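You operate a simulated robot arm through the tools that you are given. There is no shell and no other tool.

You run a simulated robot arm. Do the job below in one go: nothing can be reset, and whatever is moved stays where it is left.

TASK
Seat the mirror on the tilt stage, steer the red spot into the centre circle and lock the stage.
Fine: take the mirror from the foam pad by the blue knob. The green key lights the spot; leave it lit. The orange lever locks. Hold mirrors by the rim.

The check looks at the end state, three seconds after you hand in, the way a careful person would. Anything else that was tipped, shoved, dropped, spilled or broken makes it a failure.

THE ROBOT
A 6-joint arm with a two-finger gripper, fixed in place. Base frame: the origin is at the foot of the arm, x ahead of it, y to its left, z up. Units: mm, degrees, N and s.
With the tool pointing down near the work surface it reaches from about 380 to 860 mm from the base axis. Its first joint turns from -166.0 to 166.0 degrees. Payload 2.45 kg.
Tool frame: the origin (TCP) lies between the finger pads and is the grasp point; the fingertips stand 20 mm ahead of it; z points along the fingers, y is the line along which they close. The gripper opens to 140 mm. The gripper's body begins 168 mm behind the TCP.
Orientation is that of the tool frame in the base frame, as [roll, pitch, yaw] about the fixed x, y, z axes, in that order (R = Rz(yaw) Ry(pitch) Rx(roll)). With the fingers straight down and closing along the base's y, the tool's x points along the base's -x, its y along +y and its z along -z.

THE INTERFACE
- The arm moves only by the tool jog_arm. Its argument "deltas" is a list of rows, each an object of numbers (a shift or turn left out is 0, a gripper value left out holds the last): "dx", "dy", "dz": the shift along the tool's x, y, z in cm; "wx", "wy", "wz": the turn, a rotation vector about the tool's x, y, z in degrees; "hand": the opening in per cent of the stroke, from 0 (shut) to 100 (fully open). In form: [{"dx": .., "dy": .., "dz": .., "wx": .., "wy": .., "wz": .., "hand": ..}, ...]. A call has 1 to 20 rows; each row is the pose to reach, as a shift and turn from the pose commanded when the call began, along the tool's axes at that moment. Each row takes 0.2 s and may step no farther than 50 mm and 8.6 degrees from the row before; otherwise, or with a gripper value out of range, the whole call is refused. A pose out of reach is approached as far as the arm can. The call stops where the force on the tool passes 40 N (or 10 N more than at its start, if that is more) or the arm is blocked; 0.2 s more then pass. The fingers move at their own pace (about 45 mm/s each) and stop on an object; they squeeze with about 35 N. The grip force told is the motor's: it shows also when the fingers shut on nothing. Time passes only in rows, and 0.2 s behind the last, so rows that repeat a pose let the fingers close. It gives the time, the measured TCP pose, the force on the tool (base axes), the opening and the grip force at its end, in the units of the frame above (readings bear some noise), with the torque about the TCP (base axes, N m) and any sound that the robot's microphone picked up, and new pictures: "show" is both (left out), scene, wrist or none.
- Cameras (640 x 400 px; columns grow to the right, rows downward): "scene" is fixed at [400.9, -651.9, 1512.9]; the picture's right is [0.99, -0.15, 0.00], its down [-0.14, -0.93, -0.35] and it looks along [0.05, 0.34, -0.94] (base axes); focal length 214 px, centre (320, 200). "wrist" rides on the gripper at [78, 11, -209] in the tool frame; the picture's right is [-0.14, 0.99, 0.00], its down [-0.92, -0.13, -0.37] and it looks along [-0.36, -0.05, 0.93] (tool axes); focal length 280 px, centre (320, 200). There is no depth. A picture from a camera that has moved, and an enlarged one, comes with that camera's place and axes in the base frame and with its lens.
- lift_body(by): slides the trunk up (or, below 0, down) by that many mm; the arm rides with it, the base frame stays. It gives what a move gives, with no picture.
- close_up(camera, box): a new picture of the part [left, top, right, bottom] of that camera's present view, enlarged. It takes no simulated time.
- finish_job(): hands the job in; it is judged then, once.

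Nothing tells you positions but the pictures and the camera data. Unless the task says otherwise, let go and move clear before handing in.

The tools are called after "Emit:" as name(argument=value, ...) on one line, values as JSON. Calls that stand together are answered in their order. jog_arm: Moves the arm, as the interface text tells. Its arguments: {"type":"object","properties":{"deltas":{"type":"array","items":{"type":"object","properties":{"dx":{"type":"number"},"dy":{"type":"number"},"dz":{"type":"number"},"wx":{"type":"number"},"wy":{"type":"number"},"wz":{"type":"number"},"hand":{"type":"number"}}}},"show":{"type":"string","enum":["both","scene","wrist","none"]}},"required":["deltas"]} The other tools are called the same way: lift_body (by) slides the trunk up or down; close_up (camera, box) takes an enlarged picture of a part of a camera's view; finish_job () hands the job in.

At the start:

```text
t: 0.0
tcp_pos: [271.6, -399.6, 1240.7]
tool_rot: [179.9, 0.0, 180.0]
ft_force: [-0.4, 0.0, -0.7]
wrist_torque: [-0.01, -0.02, 0.02]
finger_gap: 139.9
gripper_force: 0.0
trunk travel left (down, up): [-125.0, 105.0]
```

scene: 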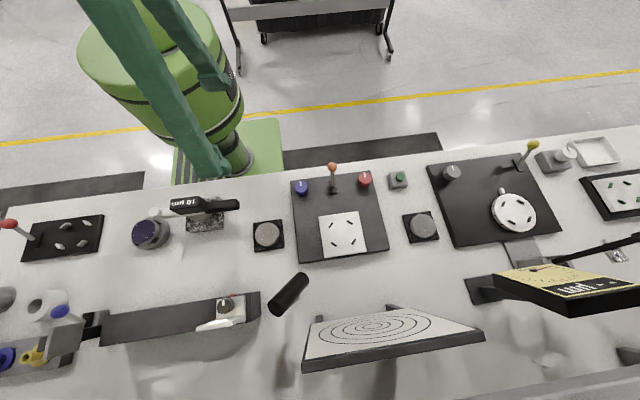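
wrist: 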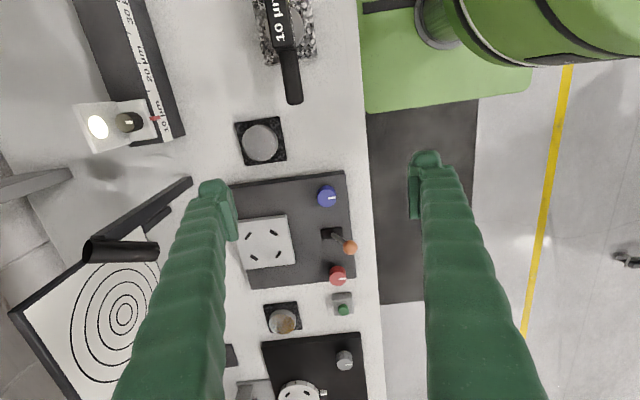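

I see an optical bench with a tilt stage (square white plate with blue and red knobs and an orange lever), two mirrors on foam pads either side of it, a green key and a target screen with rings. I'll take close-ups first to understand the layout.

Emit:
close_up(camera="scene", box=[240, 150, 450, 280])

Emit:
close_up(camera="scene", box=[240, 260, 500, 400])

Emit:
close_up(camera="scene", box=[0, 180, 280, 400])

Emit:
close_up(camera="scene", box=[400, 130, 640, 320])

Emit:
close_up(camera="wrist", box=[220, 100, 380, 350])

```text
3.05 times, centred on (345, 215) of scene
camera zoom: at [400.9, -651.9, 1512.9], right [0.99, -0.15, 0.0], down [-0.14, -0.93, -0.35], along [0.05, 0.34, -0.94], focal length 654 px, centre (244, 154)
```

zoom: 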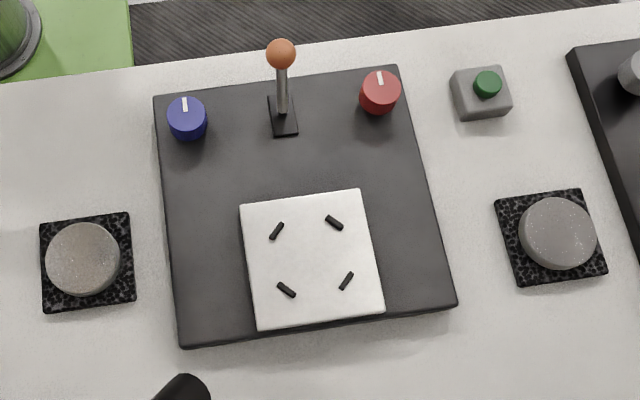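

```text
2.46 times, centred on (370, 330) of scene
camera zoom: at [400.9, -651.9, 1512.9], right [0.99, -0.15, 0.0], down [-0.14, -0.93, -0.35], along [0.05, 0.34, -0.94], focal length 528 px, centre (197, -120)
```

zoom: 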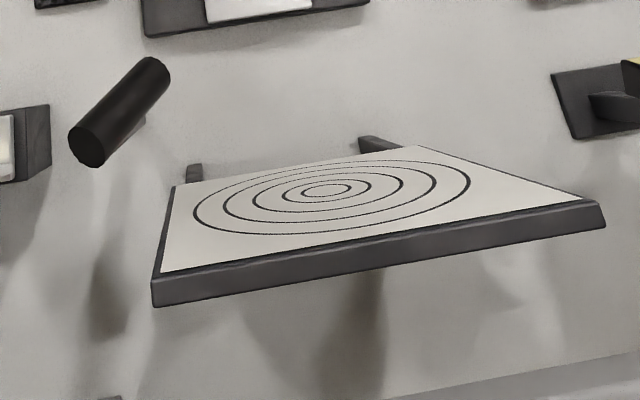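

```text
1.82 times, centred on (140, 290) of scene
camera zoom: at [400.9, -651.9, 1512.9], right [0.99, -0.15, 0.0], down [-0.14, -0.93, -0.35], along [0.05, 0.34, -0.94], focal length 390 px, centre (647, 36)
```

zoom: 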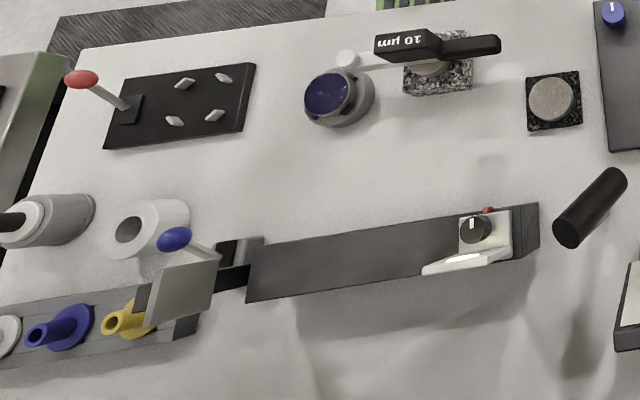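

```text
2.11 times, centred on (520, 225) of scene
camera zoom: at [400.9, -651.9, 1512.9], right [0.99, -0.15, 0.0], down [-0.14, -0.93, -0.35], along [0.05, 0.34, -0.94], focal length 452 px, centre (-101, 147)
```

zoom: 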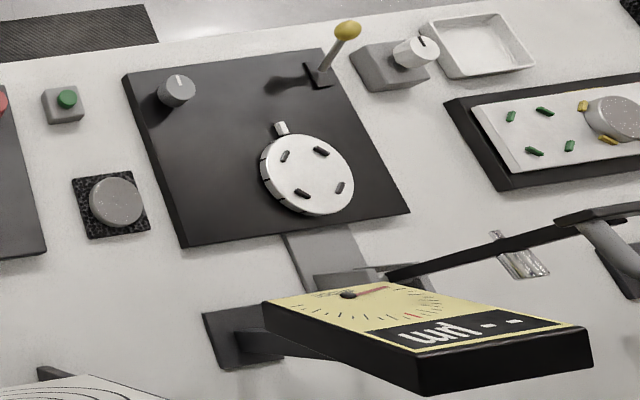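

```text
1.60 times, centred on (300, 225) of wrist
camera zoom: at [194.2, -387.9, 1449.4], right [0.14, 0.99, 0.0], down [0.92, -0.13, 0.37], along [0.36, -0.05, -0.93], focal length 449 px, centre (352, 160)
```

zoom: 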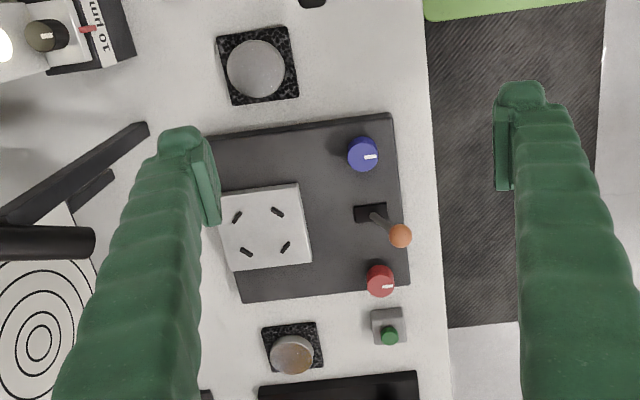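

Two mirror candidates lie left (blue side) and right (red side) of the stage. I estimate the green key at about (683,-400,930) and the left mirror at about (271,-514,~915). I'll zoom more for details before moving.

Emit:
close_up(camera="scene", box=[240, 210, 300, 260])

Emit:
close_up(camera="scene", box=[310, 200, 380, 265])

Emit:
close_up(camera="scene", box=[285, 155, 415, 205])

Emit:
close_up(camera="scene", box=[120, 185, 250, 260])

Emit:
close_up(camera="scene", box=[390, 195, 450, 255])

Emit:
close_up(camera="wrist", box=[0, 180, 240, 400])

```text
8.00 times, centred on (270, 235) of scene
camera zoom: at [400.9, -651.9, 1512.9], right [0.99, -0.15, 0.0], down [-0.14, -0.93, -0.35], along [0.05, 0.34, -0.94], focal length 1716 px, centre (720, -80)
```

zoom: 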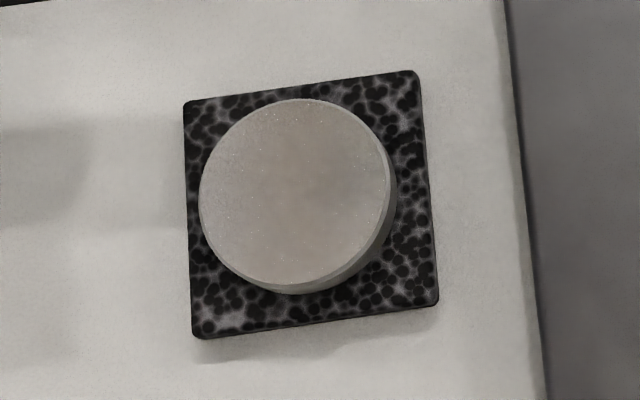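

```text
6.15 times, centred on (345, 232) of scene
camera zoom: at [400.9, -651.9, 1512.9], right [0.99, -0.15, 0.0], down [-0.14, -0.93, -0.35], along [0.05, 0.34, -0.94], focal length 1320 px, centre (166, 0)
```

zoom: 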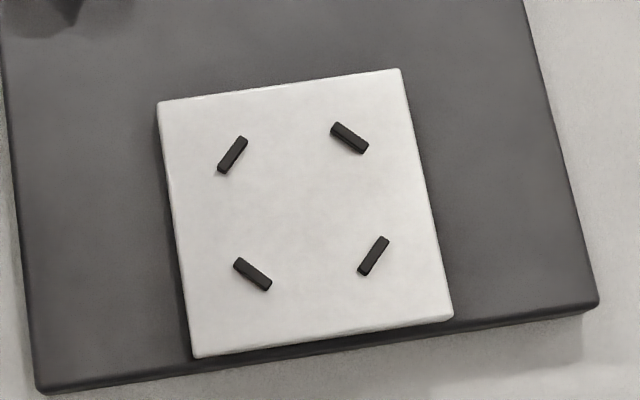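

```text
4.92 times, centred on (350, 180) of scene
camera zoom: at [400.9, -651.9, 1512.9], right [0.99, -0.15, 0.0], down [-0.14, -0.93, -0.35], along [0.05, 0.34, -0.94], focal length 1056 px, centre (172, 298)
```

zoom: 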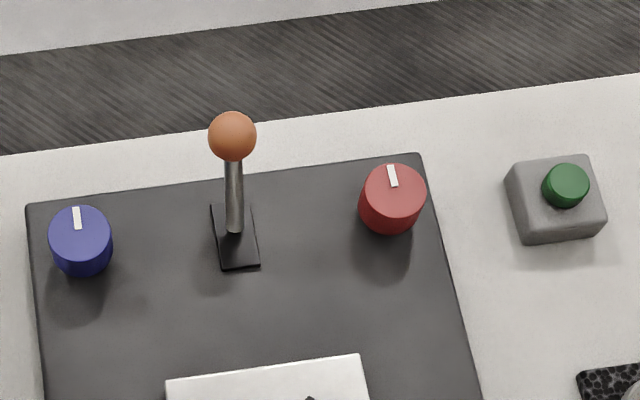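

```text
4.92 times, centred on (185, 222) of scene
camera zoom: at [400.9, -651.9, 1512.9], right [0.99, -0.15, 0.0], down [-0.14, -0.93, -0.35], along [0.05, 0.34, -0.94], focal length 1056 px, centre (985, 89)
```

zoom: 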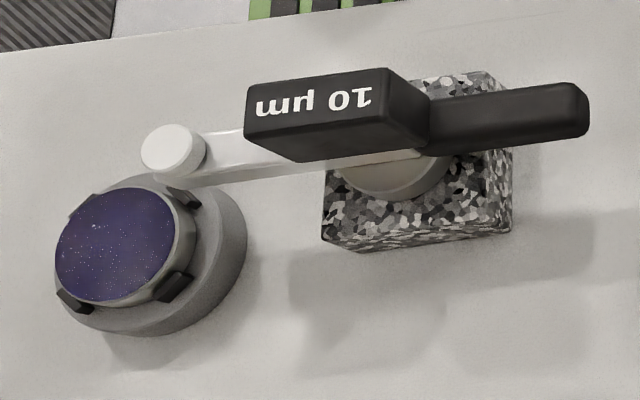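

```text
6.67 times, centred on (420, 225) of scene
camera zoom: at [400.9, -651.9, 1512.9], right [0.99, -0.15, 0.0], down [-0.14, -0.93, -0.35], along [0.05, 0.34, -0.94], focal length 1430 px, centre (-347, 33)
```

zoom: 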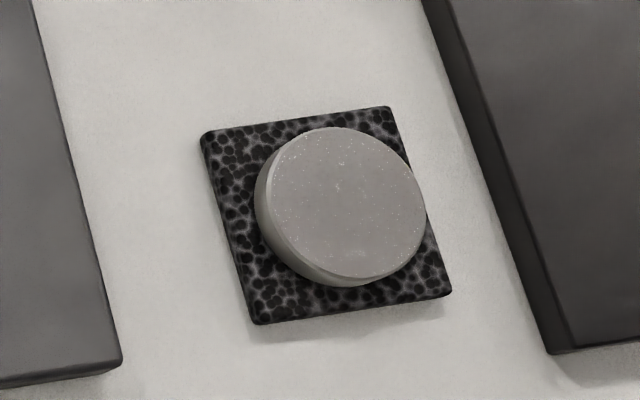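

```text
1.82 times, centred on (120, 290) of wrist
camera zoom: at [194.2, -387.9, 1449.4], right [0.14, 0.99, 0.0], down [0.92, -0.13, 0.37], along [0.36, -0.05, -0.93], focal length 510 px, centre (684, 36)
```

zoom: 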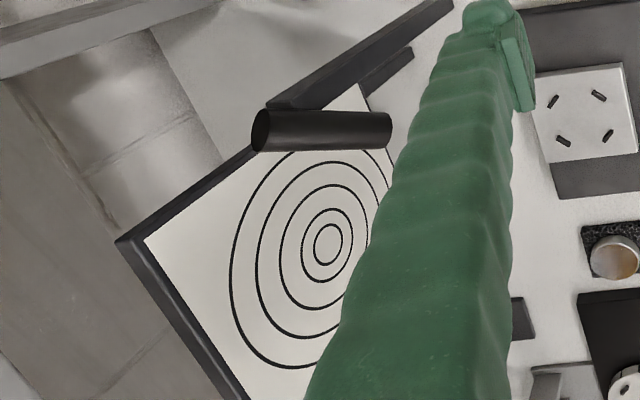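

The left mirror (blue-knob side) sits at about (271,-513,914), the stage plate is axis-aligned and centred near (479,-543), with clips at ±27 mm. The laser tube and screen stay on the far side. I'll move over the mirror first, still high, to look at it closely.

Emit:
jog_arm(deltas=[{"dy": -4, "dz": 3}, {"dy": -8, "dz": 7}, {"dy": -11.4, "dz": 11}, {"dy": -11.4, "dz": 15}, {"dy": -11.4, "dz": 18, "hand": 80}, {"dy": -11.4, "dz": 18, "hand": 75}])

```text
refused: row 2 steps farther than a row can; nothing moved
```

The mirror and stage positions stand as before, and the call was refused because one step was too long. I'll repeat it with smaller steps.

Emit:
jog_arm(deltas=[{"dy": -3, "dz": 3}, {"dy": -6, "dz": 6}, {"dy": -9, "dz": 9}, {"dy": -11.4, "dz": 12}, {"dy": -11.4, "dz": 15, "hand": 80}, {"dy": -11.4, "dz": 18, "hand": 75}, {"dy": -11.4, "dz": 18, "hand": 70}])

```text
t: 1.6
tcp_pos: [272.8, -511.7, 1062.1]
tool_rot: [-179.9, 0.0, 180.0]
ft_force: [-0.3, -0.6, -0.2]
wrist_torque: [-0.01, -0.01, -0.01]
finger_gap: 98.1
gripper_force: 0.1
trunk travel left (down, up): [-125.0, 105.0]
camera wrist: at [194.6, -501.0, 1269.8], right [0.14, 0.99, 0.0], down [0.92, -0.13, 0.37], along [0.37, -0.05, -0.93], focal length 280 px, centre (320, 200)
```

scene: 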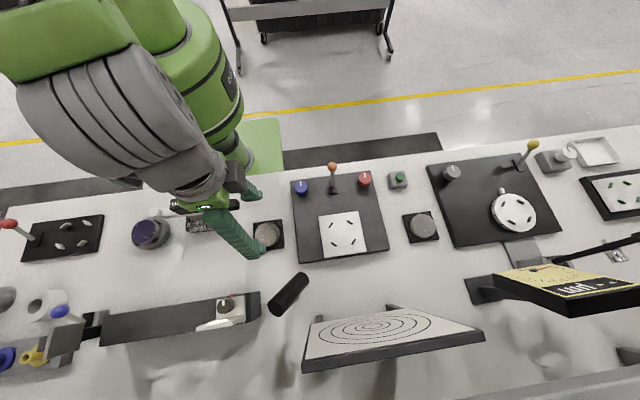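
wrist: 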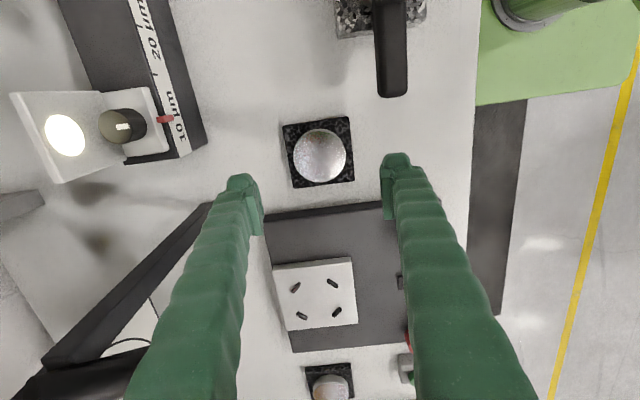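

The gripper is above the mirror at about (272,-512,1062), with the mirror visible between the fingers in the wrist view. I'll zoom in to fix its centre and heights precisely.

Emit:
close_up(camera="wrist", box=[270, 100, 370, 200])

Emit:
close_up(camera="wrist", box=[250, 240, 430, 360])

Emit:
close_up(camera="scene", box=[200, 190, 320, 280])

```text
4.00 times, centred on (320, 150) of wrist
camera zoom: at [194.6, -501.0, 1269.8], right [0.14, 0.99, 0.0], down [0.92, -0.13, 0.37], along [0.37, -0.05, -0.93], focal length 1122 px, centre (320, 400)
```

zoom: 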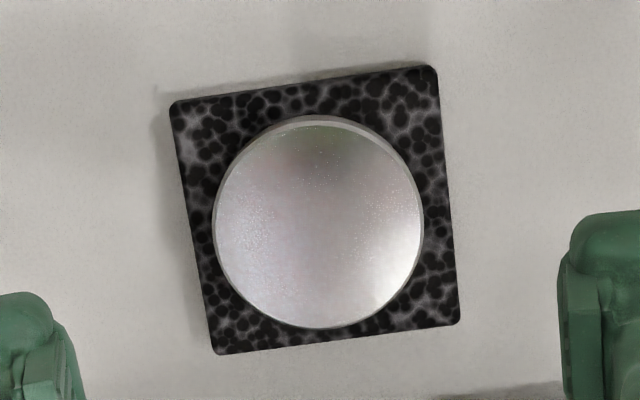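

```text
3.33 times, centred on (340, 300) of wrist
camera zoom: at [194.6, -501.0, 1269.8], right [0.14, 0.99, 0.0], down [0.92, -0.13, 0.37], along [0.37, -0.05, -0.93], focal length 935 px, centre (253, -133)
```

zoom: 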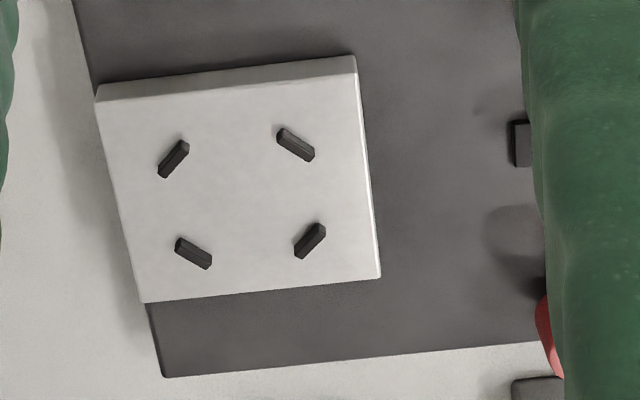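

```text
4.44 times, centred on (260, 235) of scene
camera zoom: at [400.9, -651.9, 1512.9], right [0.99, -0.15, 0.0], down [-0.14, -0.93, -0.35], along [0.05, 0.34, -0.94], focal length 953 px, centre (587, 44)
```

zoom: 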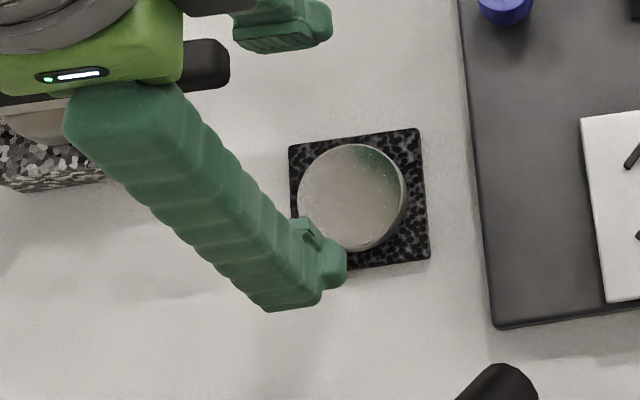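

The mirror top is at about z=918 and the foam top at about 906, so the mirror is about 13 mm thick and 66 mm across. The stage plate top is at about 942, centred near (476,-548). I'll descend partway, with the fingers astride the mirror, and check.

Emit:
jog_arm(deltas=[{"dz": 4, "hand": 68}, {"dz": 8, "hand": 68}, {"dz": 10.0, "hand": 68}, {"dz": 10.0, "hand": 68}])

Emit:
close_up(camera="wrist", box=[250, 60, 410, 200])

Emit:
close_up(camera="scene", box=[220, 190, 320, 280])

```text
t: 2.6
tcp_pos: [271.8, -512.1, 959.7]
tool_rot: [180.0, 0.1, -180.0]
ft_force: [-0.6, -0.1, -0.8]
wrist_torque: [-0.02, 0.04, -0.04]
finger_gap: 94.8
gripper_force: 0.0
trunk travel left (down, up): [-125.0, 105.0]
camera wrist: at [193.7, -501.4, 1167.8], right [0.14, 0.99, 0.0], down [0.92, -0.13, 0.37], along [0.37, -0.05, -0.93], focal length 280 px, centre (320, 200)
```

scene: 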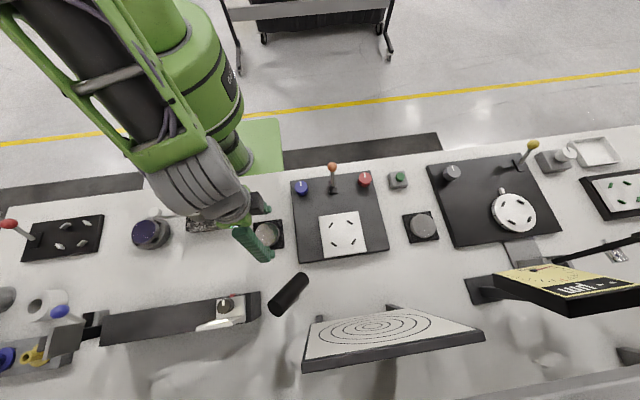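
wrist: 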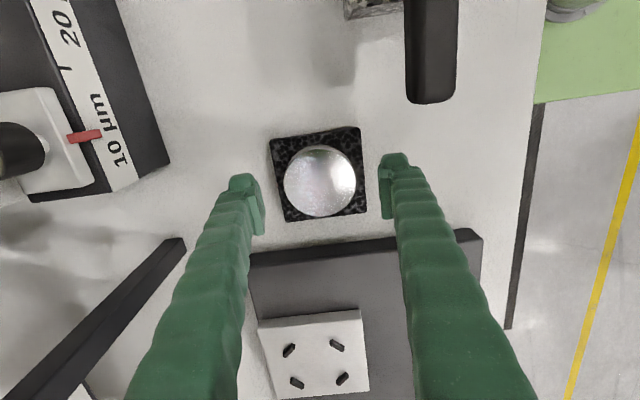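

```text
2.86 times, centred on (330, 130) of wrist
camera zoom: at [193.7, -501.4, 1167.8], right [0.14, 0.99, 0.0], down [0.92, -0.13, 0.37], along [0.37, -0.05, -0.93], focal length 801 px, centre (291, 400)
```

zoom: 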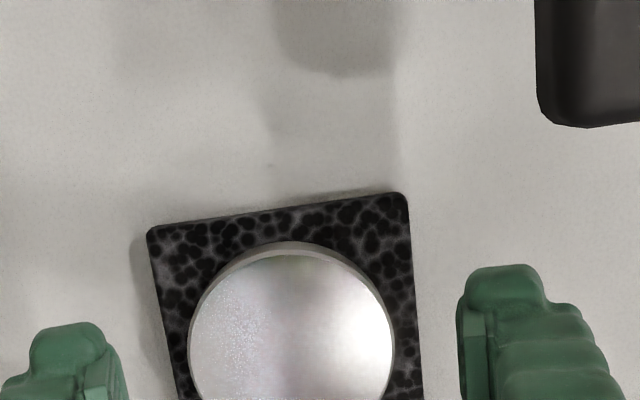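

```text
4.44 times, centred on (270, 235) of scene
camera zoom: at [400.9, -651.9, 1512.9], right [0.99, -0.15, 0.0], down [-0.14, -0.93, -0.35], along [0.05, 0.34, -0.94], focal length 953 px, centre (542, 44)
```

zoom: 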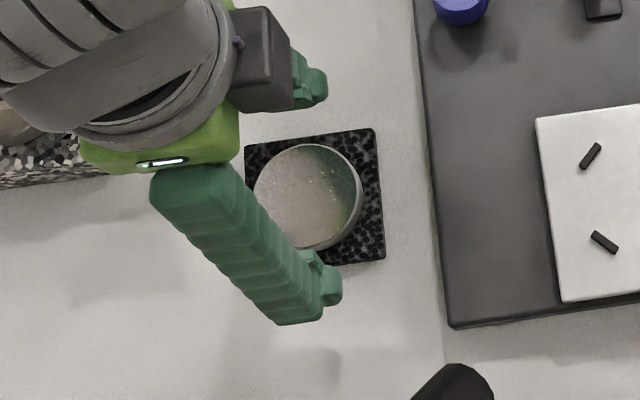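

The mirror is centred between the fingers within about a millimetre. I'll go down so the fingertips stop just above the foam, and check before closing.

Emit:
jog_arm(deltas=[{"dz": 1.0, "hand": 66}, {"dz": 2.0, "hand": 66}, {"dz": 2.6, "hand": 66}, {"dz": 2.6, "hand": 66}])

Emit:
close_up(camera="wrist", box=[230, 110, 430, 240])

Emit:
close_up(camera="scene", box=[230, 200, 310, 260])

```text
t: 3.6
tcp_pos: [271.4, -513.1, 933.3]
tool_rot: [179.9, 0.0, -180.0]
ft_force: [0.2, -0.1, -0.8]
wrist_torque: [0.02, 0.01, 0.0]
finger_gap: 92.5
gripper_force: 0.0
trunk travel left (down, up): [-125.0, 105.0]
camera wrist: at [193.7, -502.1, 1142.0], right [0.14, 0.99, 0.0], down [0.92, -0.13, 0.37], along [0.36, -0.05, -0.93], focal length 280 px, centre (320, 200)
```

scene: 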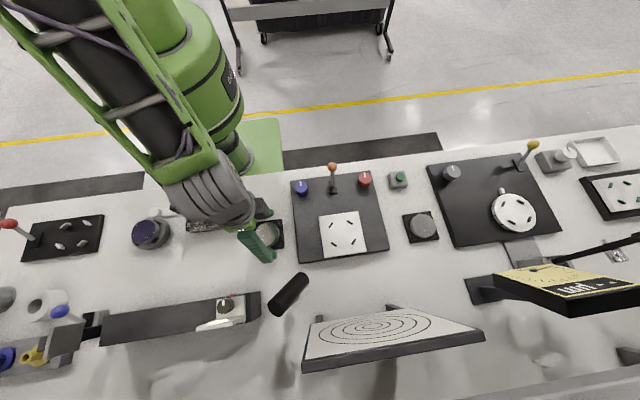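
wrist: 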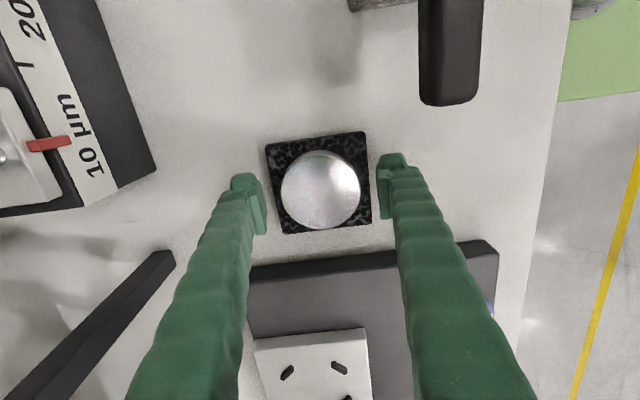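

```text
3.08 times, centred on (330, 175) of wrist
camera zoom: at [193.7, -502.1, 1142.0], right [0.14, 0.99, 0.0], down [0.92, -0.13, 0.37], along [0.36, -0.05, -0.93], focal length 863 px, centre (289, 277)
```

zoom: 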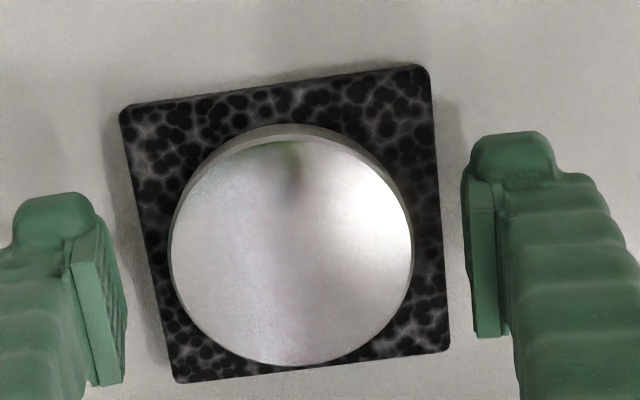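

```text
6.67 times, centred on (270, 230) of scene
camera zoom: at [400.9, -651.9, 1512.9], right [0.99, -0.15, 0.0], down [-0.14, -0.93, -0.35], along [0.05, 0.34, -0.94], focal length 1430 px, centre (653, 0)
```

zoom: 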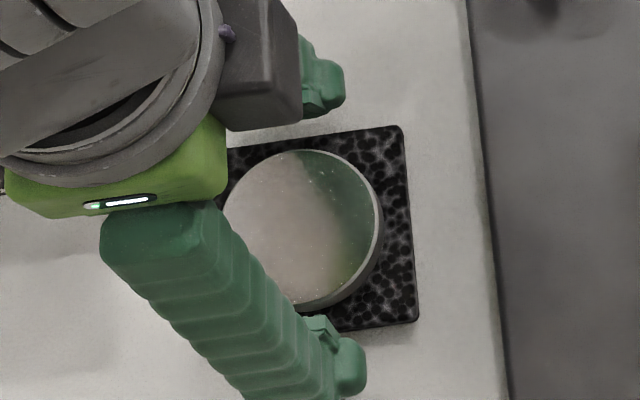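

The fingers straddle the mirror, whose centre sits about 2.5 mm further in +x than the TCP. I'll correct that, go down 4 mm more, and close on the rim.

Emit:
jog_arm(deltas=[{"dx": -0.25, "dz": 0.2, "hand": 66}, {"dx": -0.25, "dz": 0.4, "hand": 66}, {"dx": -0.25, "dz": 0.4, "hand": 55}, {"dx": -0.25, "dz": 0.4, "hand": 45}, {"dx": -0.25, "dz": 0.4, "hand": 40}, {"dx": -0.25, "dz": 0.4, "hand": 40}, {"dx": -0.25, "dz": 0.4, "hand": 40}])

Emit:
close_up(camera="wrist", box=[230, 110, 430, 240])

Emit:
close_up(camera="scene", box=[230, 200, 310, 260])

```text
t: 5.2
tcp_pos: [273.2, -514.1, 930.2]
tool_rot: [179.9, 0.0, -179.9]
ft_force: [1.1, 1.9, 10.3]
wrist_torque: [0.44, 0.06, 0.0]
finger_gap: 64.5
gripper_force: 35.4
trunk travel left (down, up): [-125.0, 105.0]
camera wrist: at [196.0, -502.2, 1139.0], right [0.14, 0.99, 0.0], down [0.92, -0.13, 0.37], along [0.37, -0.05, -0.93], focal length 280 px, centre (320, 200)
```

scene: 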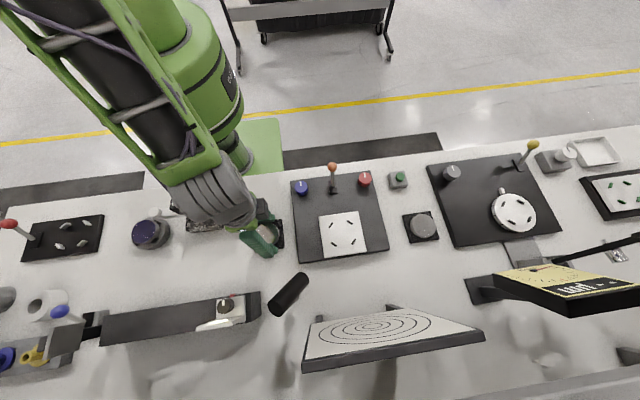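
wrist: 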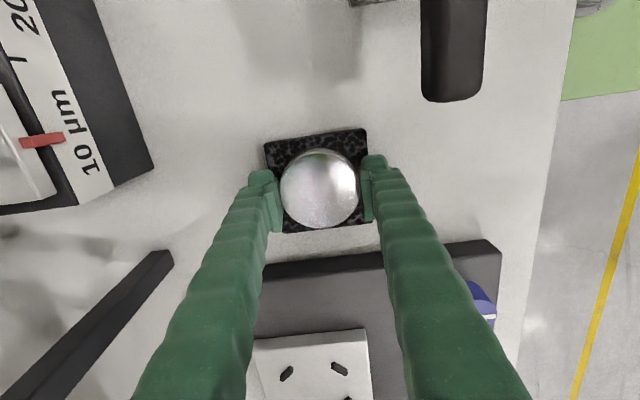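

```text
3.08 times, centred on (330, 175) of wrist
camera zoom: at [196.0, -502.2, 1139.0], right [0.14, 0.99, 0.0], down [0.92, -0.13, 0.37], along [0.37, -0.05, -0.93], focal length 863 px, centre (289, 277)
```

zoom: 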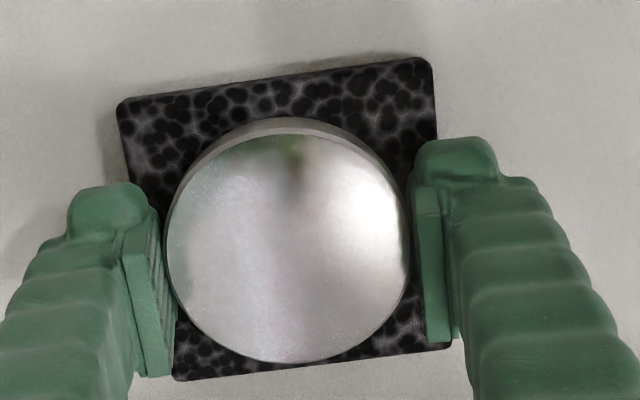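

```text
6.67 times, centred on (270, 230) of scene
camera zoom: at [400.9, -651.9, 1512.9], right [0.99, -0.15, 0.0], down [-0.14, -0.93, -0.35], along [0.05, 0.34, -0.94], focal length 1430 px, centre (653, 0)
```

zoom: 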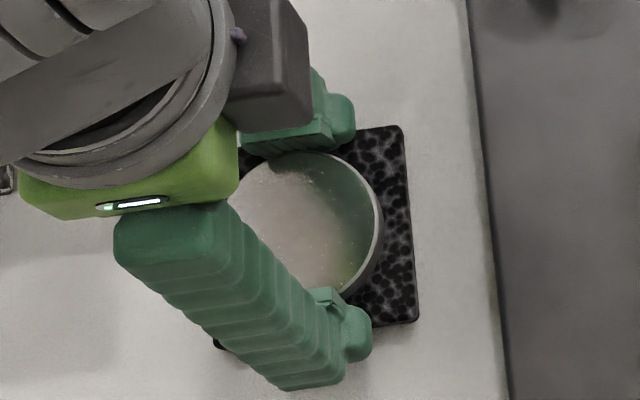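

The gripper has closed on the rim (gap 64.5 mm, grip 35 N) with a slight push up from the foam. I'll lift straight up and look.

Emit:
jog_arm(deltas=[{"dz": -0.5}, {"dz": -1.5}, {"dz": -4}, {"dz": -8}, {"dz": -11}, {"dz": -11}])

Emit:
close_up(camera="wrist", box=[230, 110, 430, 240])

Emit:
close_up(camera="scene", box=[210, 180, 310, 260])

```text
t: 6.6
tcp_pos: [274.1, -513.3, 1040.7]
tool_rot: [-180.0, -0.1, -180.0]
ft_force: [0.4, 0.0, 0.5]
wrist_torque: [0.0, 0.02, -0.02]
finger_gap: 56.1
gripper_force: 0.1
trunk travel left (down, up): [-125.0, 105.0]
camera wrist: at [197.4, -501.7, 1248.6], right [0.14, 0.99, 0.0], down [0.92, -0.13, 0.37], along [0.36, -0.05, -0.93], focal length 280 px, centre (320, 200)
```

scene: 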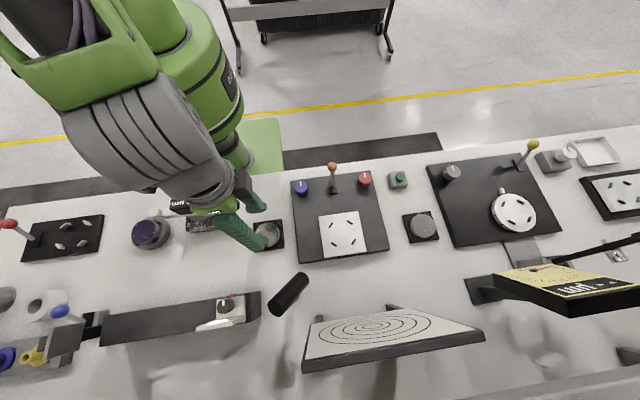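
wrist: 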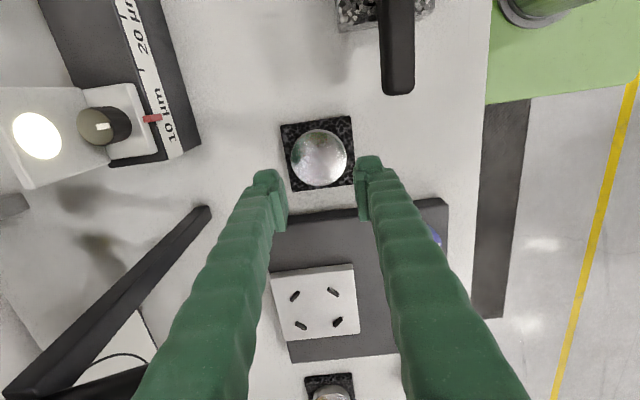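

```text
3.08 times, centred on (330, 175) of wrist
camera zoom: at [197.4, -501.7, 1248.6], right [0.14, 0.99, 0.0], down [0.92, -0.13, 0.37], along [0.36, -0.05, -0.93], focal length 863 px, centre (289, 277)
```

zoom: 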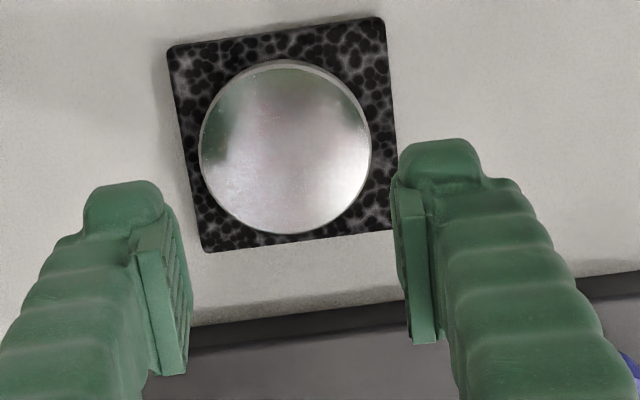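

```text
5.00 times, centred on (260, 220) of scene
camera zoom: at [400.9, -651.9, 1512.9], right [0.99, -0.15, 0.0], down [-0.14, -0.93, -0.35], along [0.05, 0.34, -0.94], focal length 1072 px, centre (620, 100)
```

zoom: 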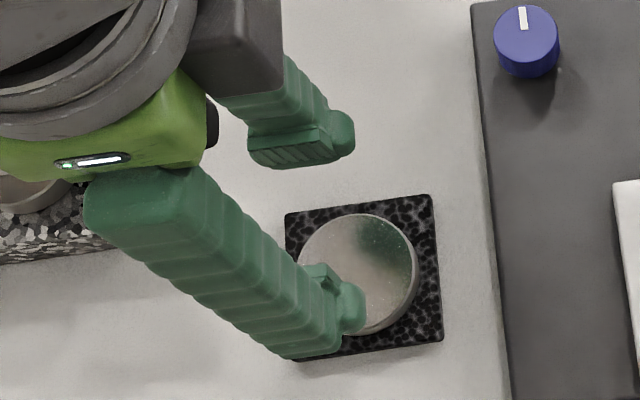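

The mirror slipped out and stayed on its pad, which hasn't moved; I had gripped only its upper edge. I'll reopen, go lower, and close partway first to check that the fingertips clear the foam.

Emit:
jog_arm(deltas=[{"dz": 0, "hand": 66}, {"dz": 3, "hand": 66}, {"dz": 7, "hand": 66}, {"dz": 10, "hand": 66}, {"dz": 11, "hand": 66}, {"dz": 11.4, "hand": 66}, {"dz": 11.4, "hand": 55}, {"dz": 11.4, "hand": 55}])

Emit:
close_up(camera="wrist", box=[230, 110, 430, 240])

Emit:
close_up(camera="scene", box=[230, 200, 310, 260])

```text
t: 8.4
tcp_pos: [273.6, -513.2, 929.0]
tool_rot: [-179.9, -0.1, -180.0]
ft_force: [1.7, 2.1, 5.7]
wrist_torque: [0.19, 0.02, 0.01]
finger_gap: 78.1
gripper_force: 0.9
trunk travel left (down, up): [-125.0, 105.0]
camera wrist: at [196.0, -501.2, 1135.8], right [0.14, 0.99, 0.0], down [0.92, -0.13, 0.37], along [0.37, -0.05, -0.93], focal length 280 px, centre (320, 200)
```

scene: 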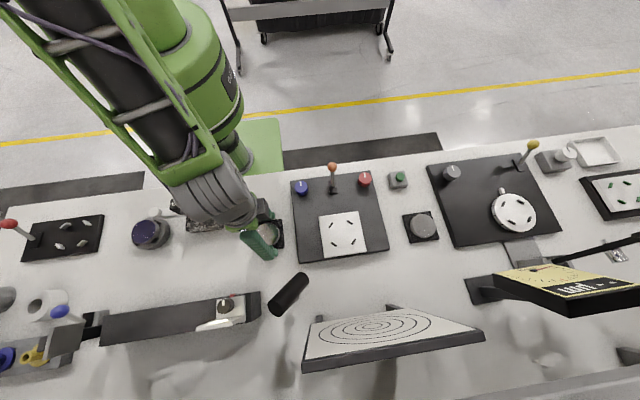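
wrist: 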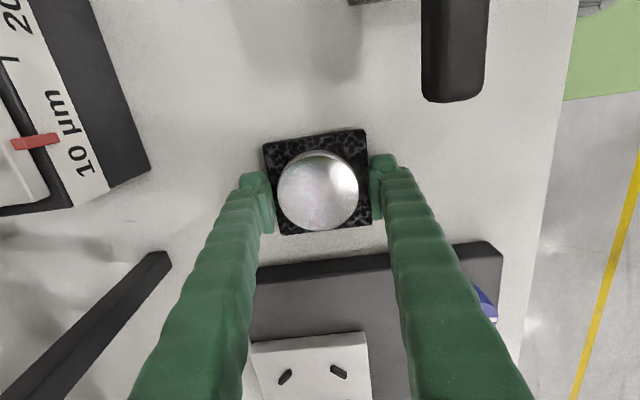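

```text
3.08 times, centred on (330, 175) of wrist
camera zoom: at [196.0, -501.2, 1135.8], right [0.14, 0.99, 0.0], down [0.92, -0.13, 0.37], along [0.37, -0.05, -0.93], focal length 863 px, centre (289, 277)
```

zoom: 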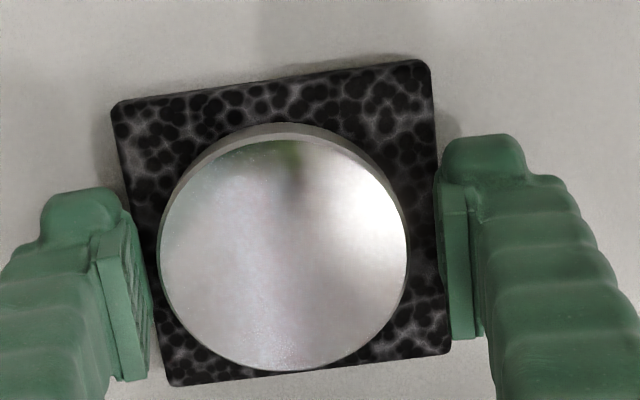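

```text
6.67 times, centred on (270, 230) of scene
camera zoom: at [400.9, -651.9, 1512.9], right [0.99, -0.15, 0.0], down [-0.14, -0.93, -0.35], along [0.05, 0.34, -0.94], focal length 1430 px, centre (653, 0)
```

zoom: 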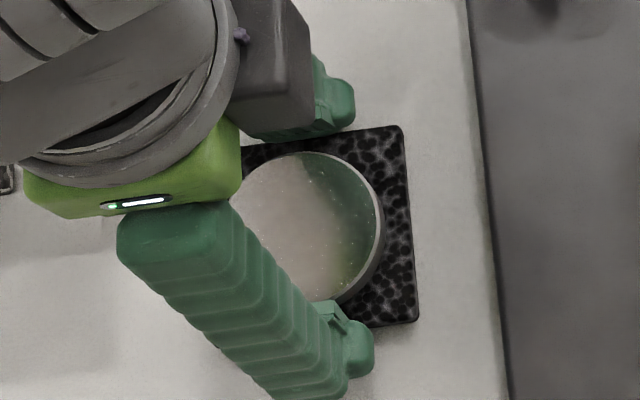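

The fingertips now touch something lightly (about 6 N upward) with the fingers just over the pad's edge. I'll step up in small increments to find the contact height.

Emit:
jog_arm(deltas=[{"dz": -0.2}, {"dz": -0.2}], show="none")

Emit:
close_up(camera="wrist", box=[350, 140, 410, 240])

Emit:
close_up(camera="scene", box=[250, 205, 290, 230])

```text
t: 9.0
tcp_pos: [272.5, -512.1, 927.5]
tool_rot: [-179.9, 0.0, 179.8]
ft_force: [-0.1, -0.8, 0.4]
wrist_torque: [-0.01, 0.0, -0.01]
finger_gap: 76.8
gripper_force: 0.0
trunk travel left (down, up): [-125.0, 105.0]
```

```text
4.00 times, centred on (380, 190) of wrist
camera zoom: at [196.4, -502.4, 1137.3], right [0.14, 0.99, 0.0], down [0.92, -0.13, 0.37], along [0.37, -0.05, -0.93], focal length 1122 px, centre (80, 240)
```

zoom: 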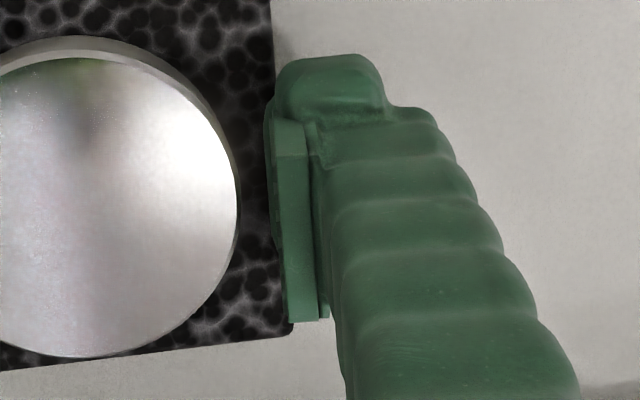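

```text
16.00 times, centred on (270, 218) of scene
camera zoom: at [400.9, -651.9, 1512.9], right [0.99, -0.15, 0.0], down [-0.14, -0.93, -0.35], along [0.05, 0.34, -0.94], focal length 3432 px, centre (1120, -80)
```

zoom: 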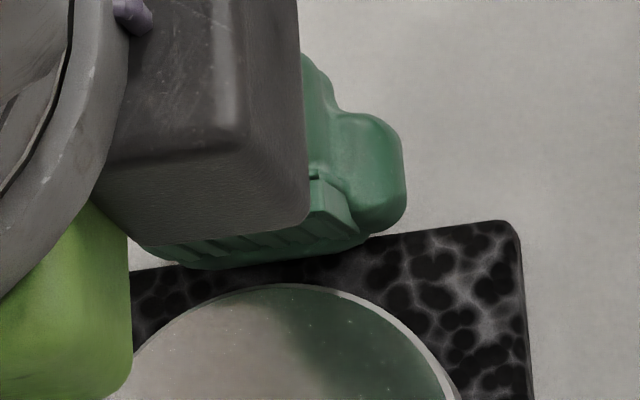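

The foam surface is at tip height of about 907.5, so I can go about 3 mm lower than my first grip. I'll close here, then lift very gently and check the grip.

Emit:
jog_arm(deltas=[{"dz": 0.05, "hand": 52}, {"dz": 0.1, "hand": 49}, {"dz": 0.1, "hand": 46}, {"dz": 0.1, "hand": 42}, {"dz": 0.1, "hand": 40}, {"dz": 0.1, "hand": 35}, {"dz": 0.1, "hand": 35}], show="none")

Emit:
close_up(camera="wrist", box=[230, 110, 430, 240])

Emit:
close_up(camera="scene", box=[250, 205, 290, 230])

```text
t: 10.2
tcp_pos: [272.6, -513.8, 930.4]
tool_rot: [-180.0, 0.1, -180.0]
ft_force: [0.0, 5.0, 21.4]
wrist_torque: [1.05, 0.03, -0.03]
finger_gap: 64.6
gripper_force: 35.0
trunk travel left (down, up): [-125.0, 105.0]
stopped in row 6: the force on the tool passed its limit at 42 N (the readings are from after the stop); the commanded pose is now the measured one
```

```text
3.08 times, centred on (330, 175) of wrist
camera zoom: at [196.0, -501.1, 1138.9], right [0.14, 0.99, 0.0], down [0.92, -0.13, 0.37], along [0.37, -0.05, -0.93], focal length 863 px, centre (289, 277)
```

zoom: 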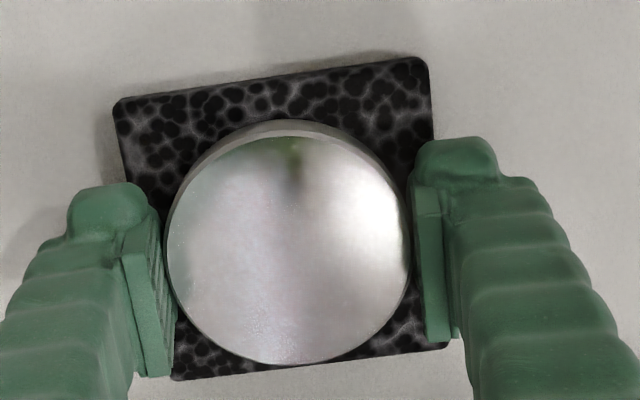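

```text
16.00 times, centred on (270, 218) of scene
camera zoom: at [400.9, -651.9, 1512.9], right [0.99, -0.15, 0.0], down [-0.14, -0.93, -0.35], along [0.05, 0.34, -0.94], focal length 3432 px, centre (1120, -80)
```

zoom: 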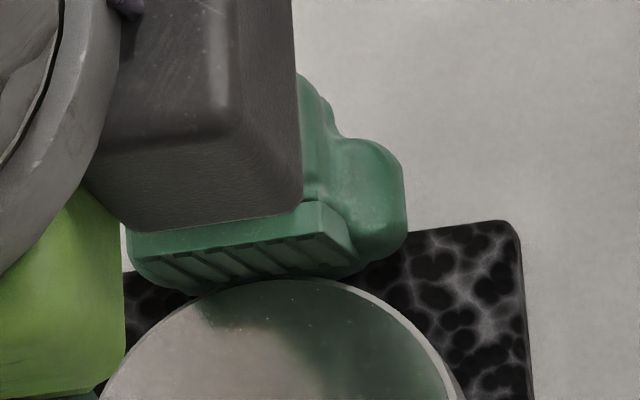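

The fingers hold the rim (gap 64.6 mm), but the +y finger presses on the foam. I'll try a very slow lift of a few millimetres and watch the gap.

Emit:
jog_arm(deltas=[{"dz": -0.05}, {"dz": -0.1}, {"dz": -0.15}, {"dz": -0.2}, {"dz": -0.25}, {"dz": -0.3}], show="none")

Emit:
close_up(camera="wrist", box=[230, 110, 430, 240])

Emit:
close_up(camera="scene", box=[240, 205, 300, 250])

```text
t: 11.6
tcp_pos: [274.1, -513.3, 930.9]
tool_rot: [-179.9, 0.1, 180.0]
ft_force: [0.2, -0.1, -0.1]
wrist_torque: [-0.01, 0.01, -0.02]
finger_gap: 64.4
gripper_force: 35.0
trunk travel left (down, up): [-125.0, 105.0]
```

```text
3.08 times, centred on (330, 175) of wrist
camera zoom: at [196.8, -502.5, 1139.7], right [0.14, 0.99, 0.0], down [0.92, -0.13, 0.37], along [0.37, -0.05, -0.93], focal length 863 px, centre (289, 277)
```

zoom: 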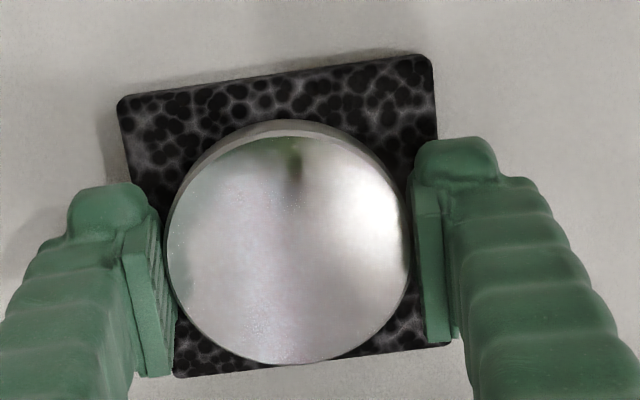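

```text
8.89 times, centred on (270, 228) of scene
camera zoom: at [400.9, -651.9, 1512.9], right [0.99, -0.15, 0.0], down [-0.14, -0.93, -0.35], along [0.05, 0.34, -0.94], focal length 1906 px, centre (764, -44)
```

zoom: 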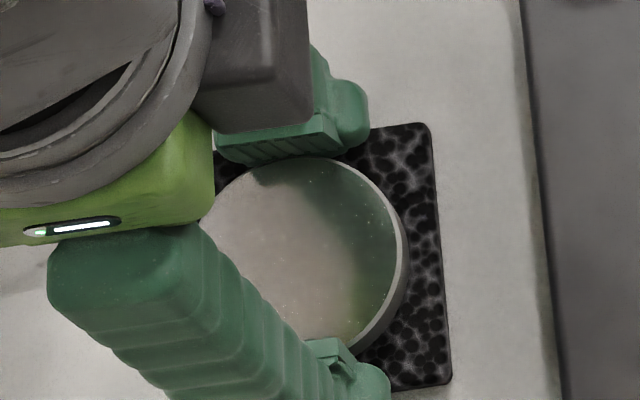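

The grip holds at 64.4 mm and the foam push has vanished. I'll continue lifting slowly and check.

Emit:
jog_arm(deltas=[{"dz": -0.1}, {"dz": -0.2}, {"dz": -0.3}, {"dz": -0.4}, {"dz": -0.5}, {"dz": -0.6}, {"dz": -0.7}, {"dz": -0.8}], show="none")

Emit:
close_up(camera="wrist", box=[230, 110, 430, 240])

Emit:
close_up(camera="scene", box=[240, 205, 300, 250])

```text
t: 13.4
tcp_pos: [272.5, -513.8, 940.8]
tool_rot: [179.9, -0.1, -180.0]
ft_force: [-0.3, -0.1, -0.6]
wrist_torque: [0.03, -0.01, -0.01]
finger_gap: 64.5
gripper_force: 34.8
trunk travel left (down, up): [-125.0, 105.0]
```

```text
3.08 times, centred on (330, 175) of wrist
camera zoom: at [196.3, -502.5, 1148.1], right [0.14, 0.99, 0.0], down [0.92, -0.13, 0.37], along [0.37, -0.05, -0.93], focal length 863 px, centre (289, 277)
```

zoom: 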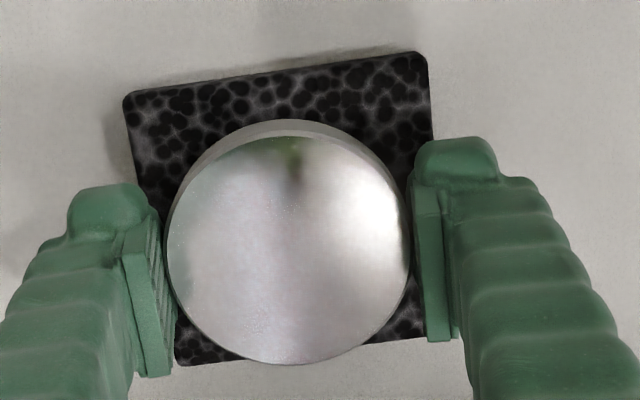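

```text
8.89 times, centred on (270, 228) of scene
camera zoom: at [400.9, -651.9, 1512.9], right [0.99, -0.15, 0.0], down [-0.14, -0.93, -0.35], along [0.05, 0.34, -0.94], focal length 1906 px, centre (764, -44)
```

zoom: 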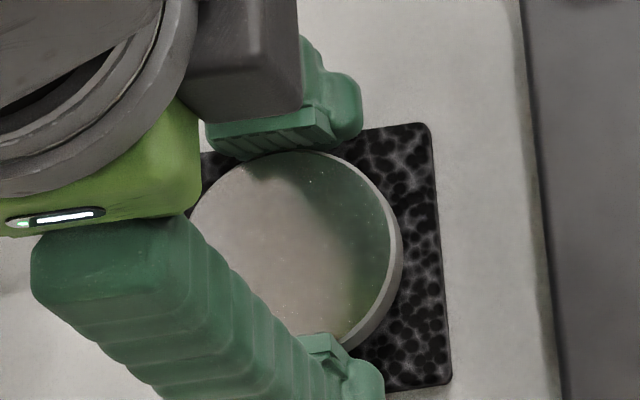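

The mirror is lifted and held by its rim. I'll continue gently: lift to about z=1010, then travel along +x at constant y over the stage.

Emit:
jog_arm(deltas=[{"dz": -0.3}, {"dz": -0.8}, {"dz": -1.5}, {"dz": -2.3}, {"dz": -3.1}, {"dz": -3.9}, {"dz": -4.7}, {"dz": -5.5}, {"dz": -6.2}, {"dz": -6.7}, {"dz": -7.0}], show="wrist")

Emit:
jog_arm(deltas=[{"dx": -0.4}, {"dx": -1.0}, {"dx": -1.9}, {"dx": -2.9}, {"dx": -4.0}, {"dx": -5.2}, {"dx": -6.4}, {"dx": -7.6}, {"dx": -8.8}, {"dx": -10.0}, {"dx": -11.2}, {"dx": -12.4}, {"dx": -13.6}, {"dx": -14.8}, {"dx": -16.0}, {"dx": -17.2}, {"dx": -18.3}, {"dx": -19.3}, {"dx": -20.0}, {"dx": -20.2}])

```text
t: 15.8
tcp_pos: [273.6, -514.4, 1010.1]
tool_rot: [-180.0, -0.1, -180.0]
ft_force: [-0.5, -0.2, -1.4]
wrist_torque: [0.03, -0.03, -0.01]
finger_gap: 64.8
gripper_force: 35.0
trunk travel left (down, up): [-125.0, 105.0]
camera wrist: at [196.7, -502.6, 1218.5], right [0.14, 0.99, 0.0], down [0.92, -0.13, 0.37], along [0.37, -0.05, -0.93], focal length 280 px, centre (320, 200)
```

wrist: 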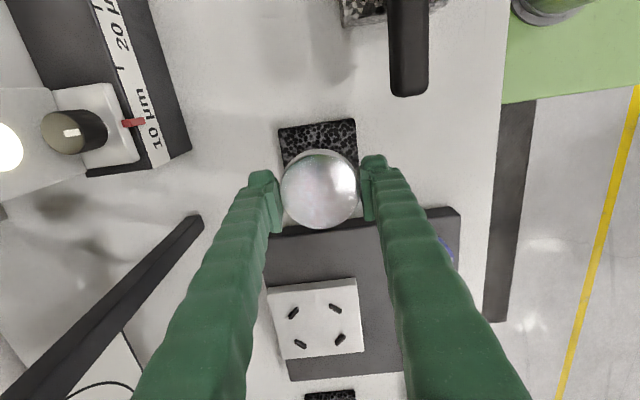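

```text
t: 20.0
tcp_pos: [477.2, -512.7, 1012.0]
tool_rot: [-179.9, 0.1, -179.9]
ft_force: [-1.0, 0.4, -1.8]
wrist_torque: [0.04, 0.01, -0.02]
finger_gap: 64.4
gripper_force: 34.6
trunk travel left (down, up): [-125.0, 105.0]
camera wrist: at [398.5, -502.4, 1218.8], right [0.14, 0.99, 0.0], down [0.92, -0.13, 0.37], along [0.37, -0.05, -0.93], focal length 280 px, centre (320, 200)
```

scene: 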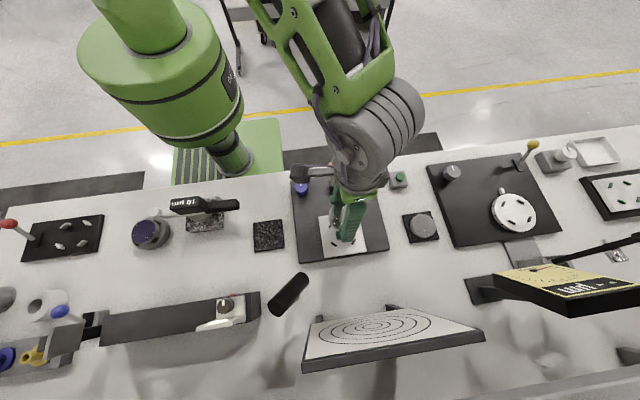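
wrist: 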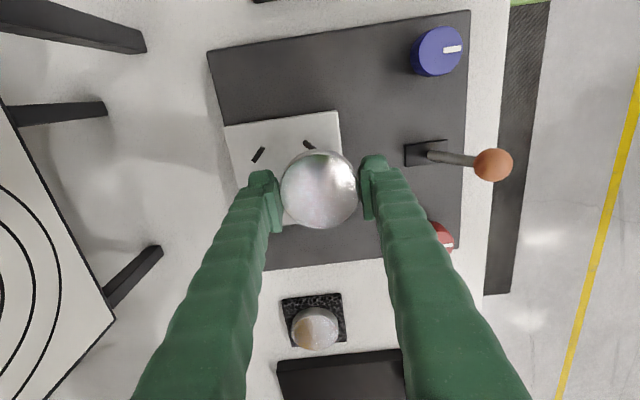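

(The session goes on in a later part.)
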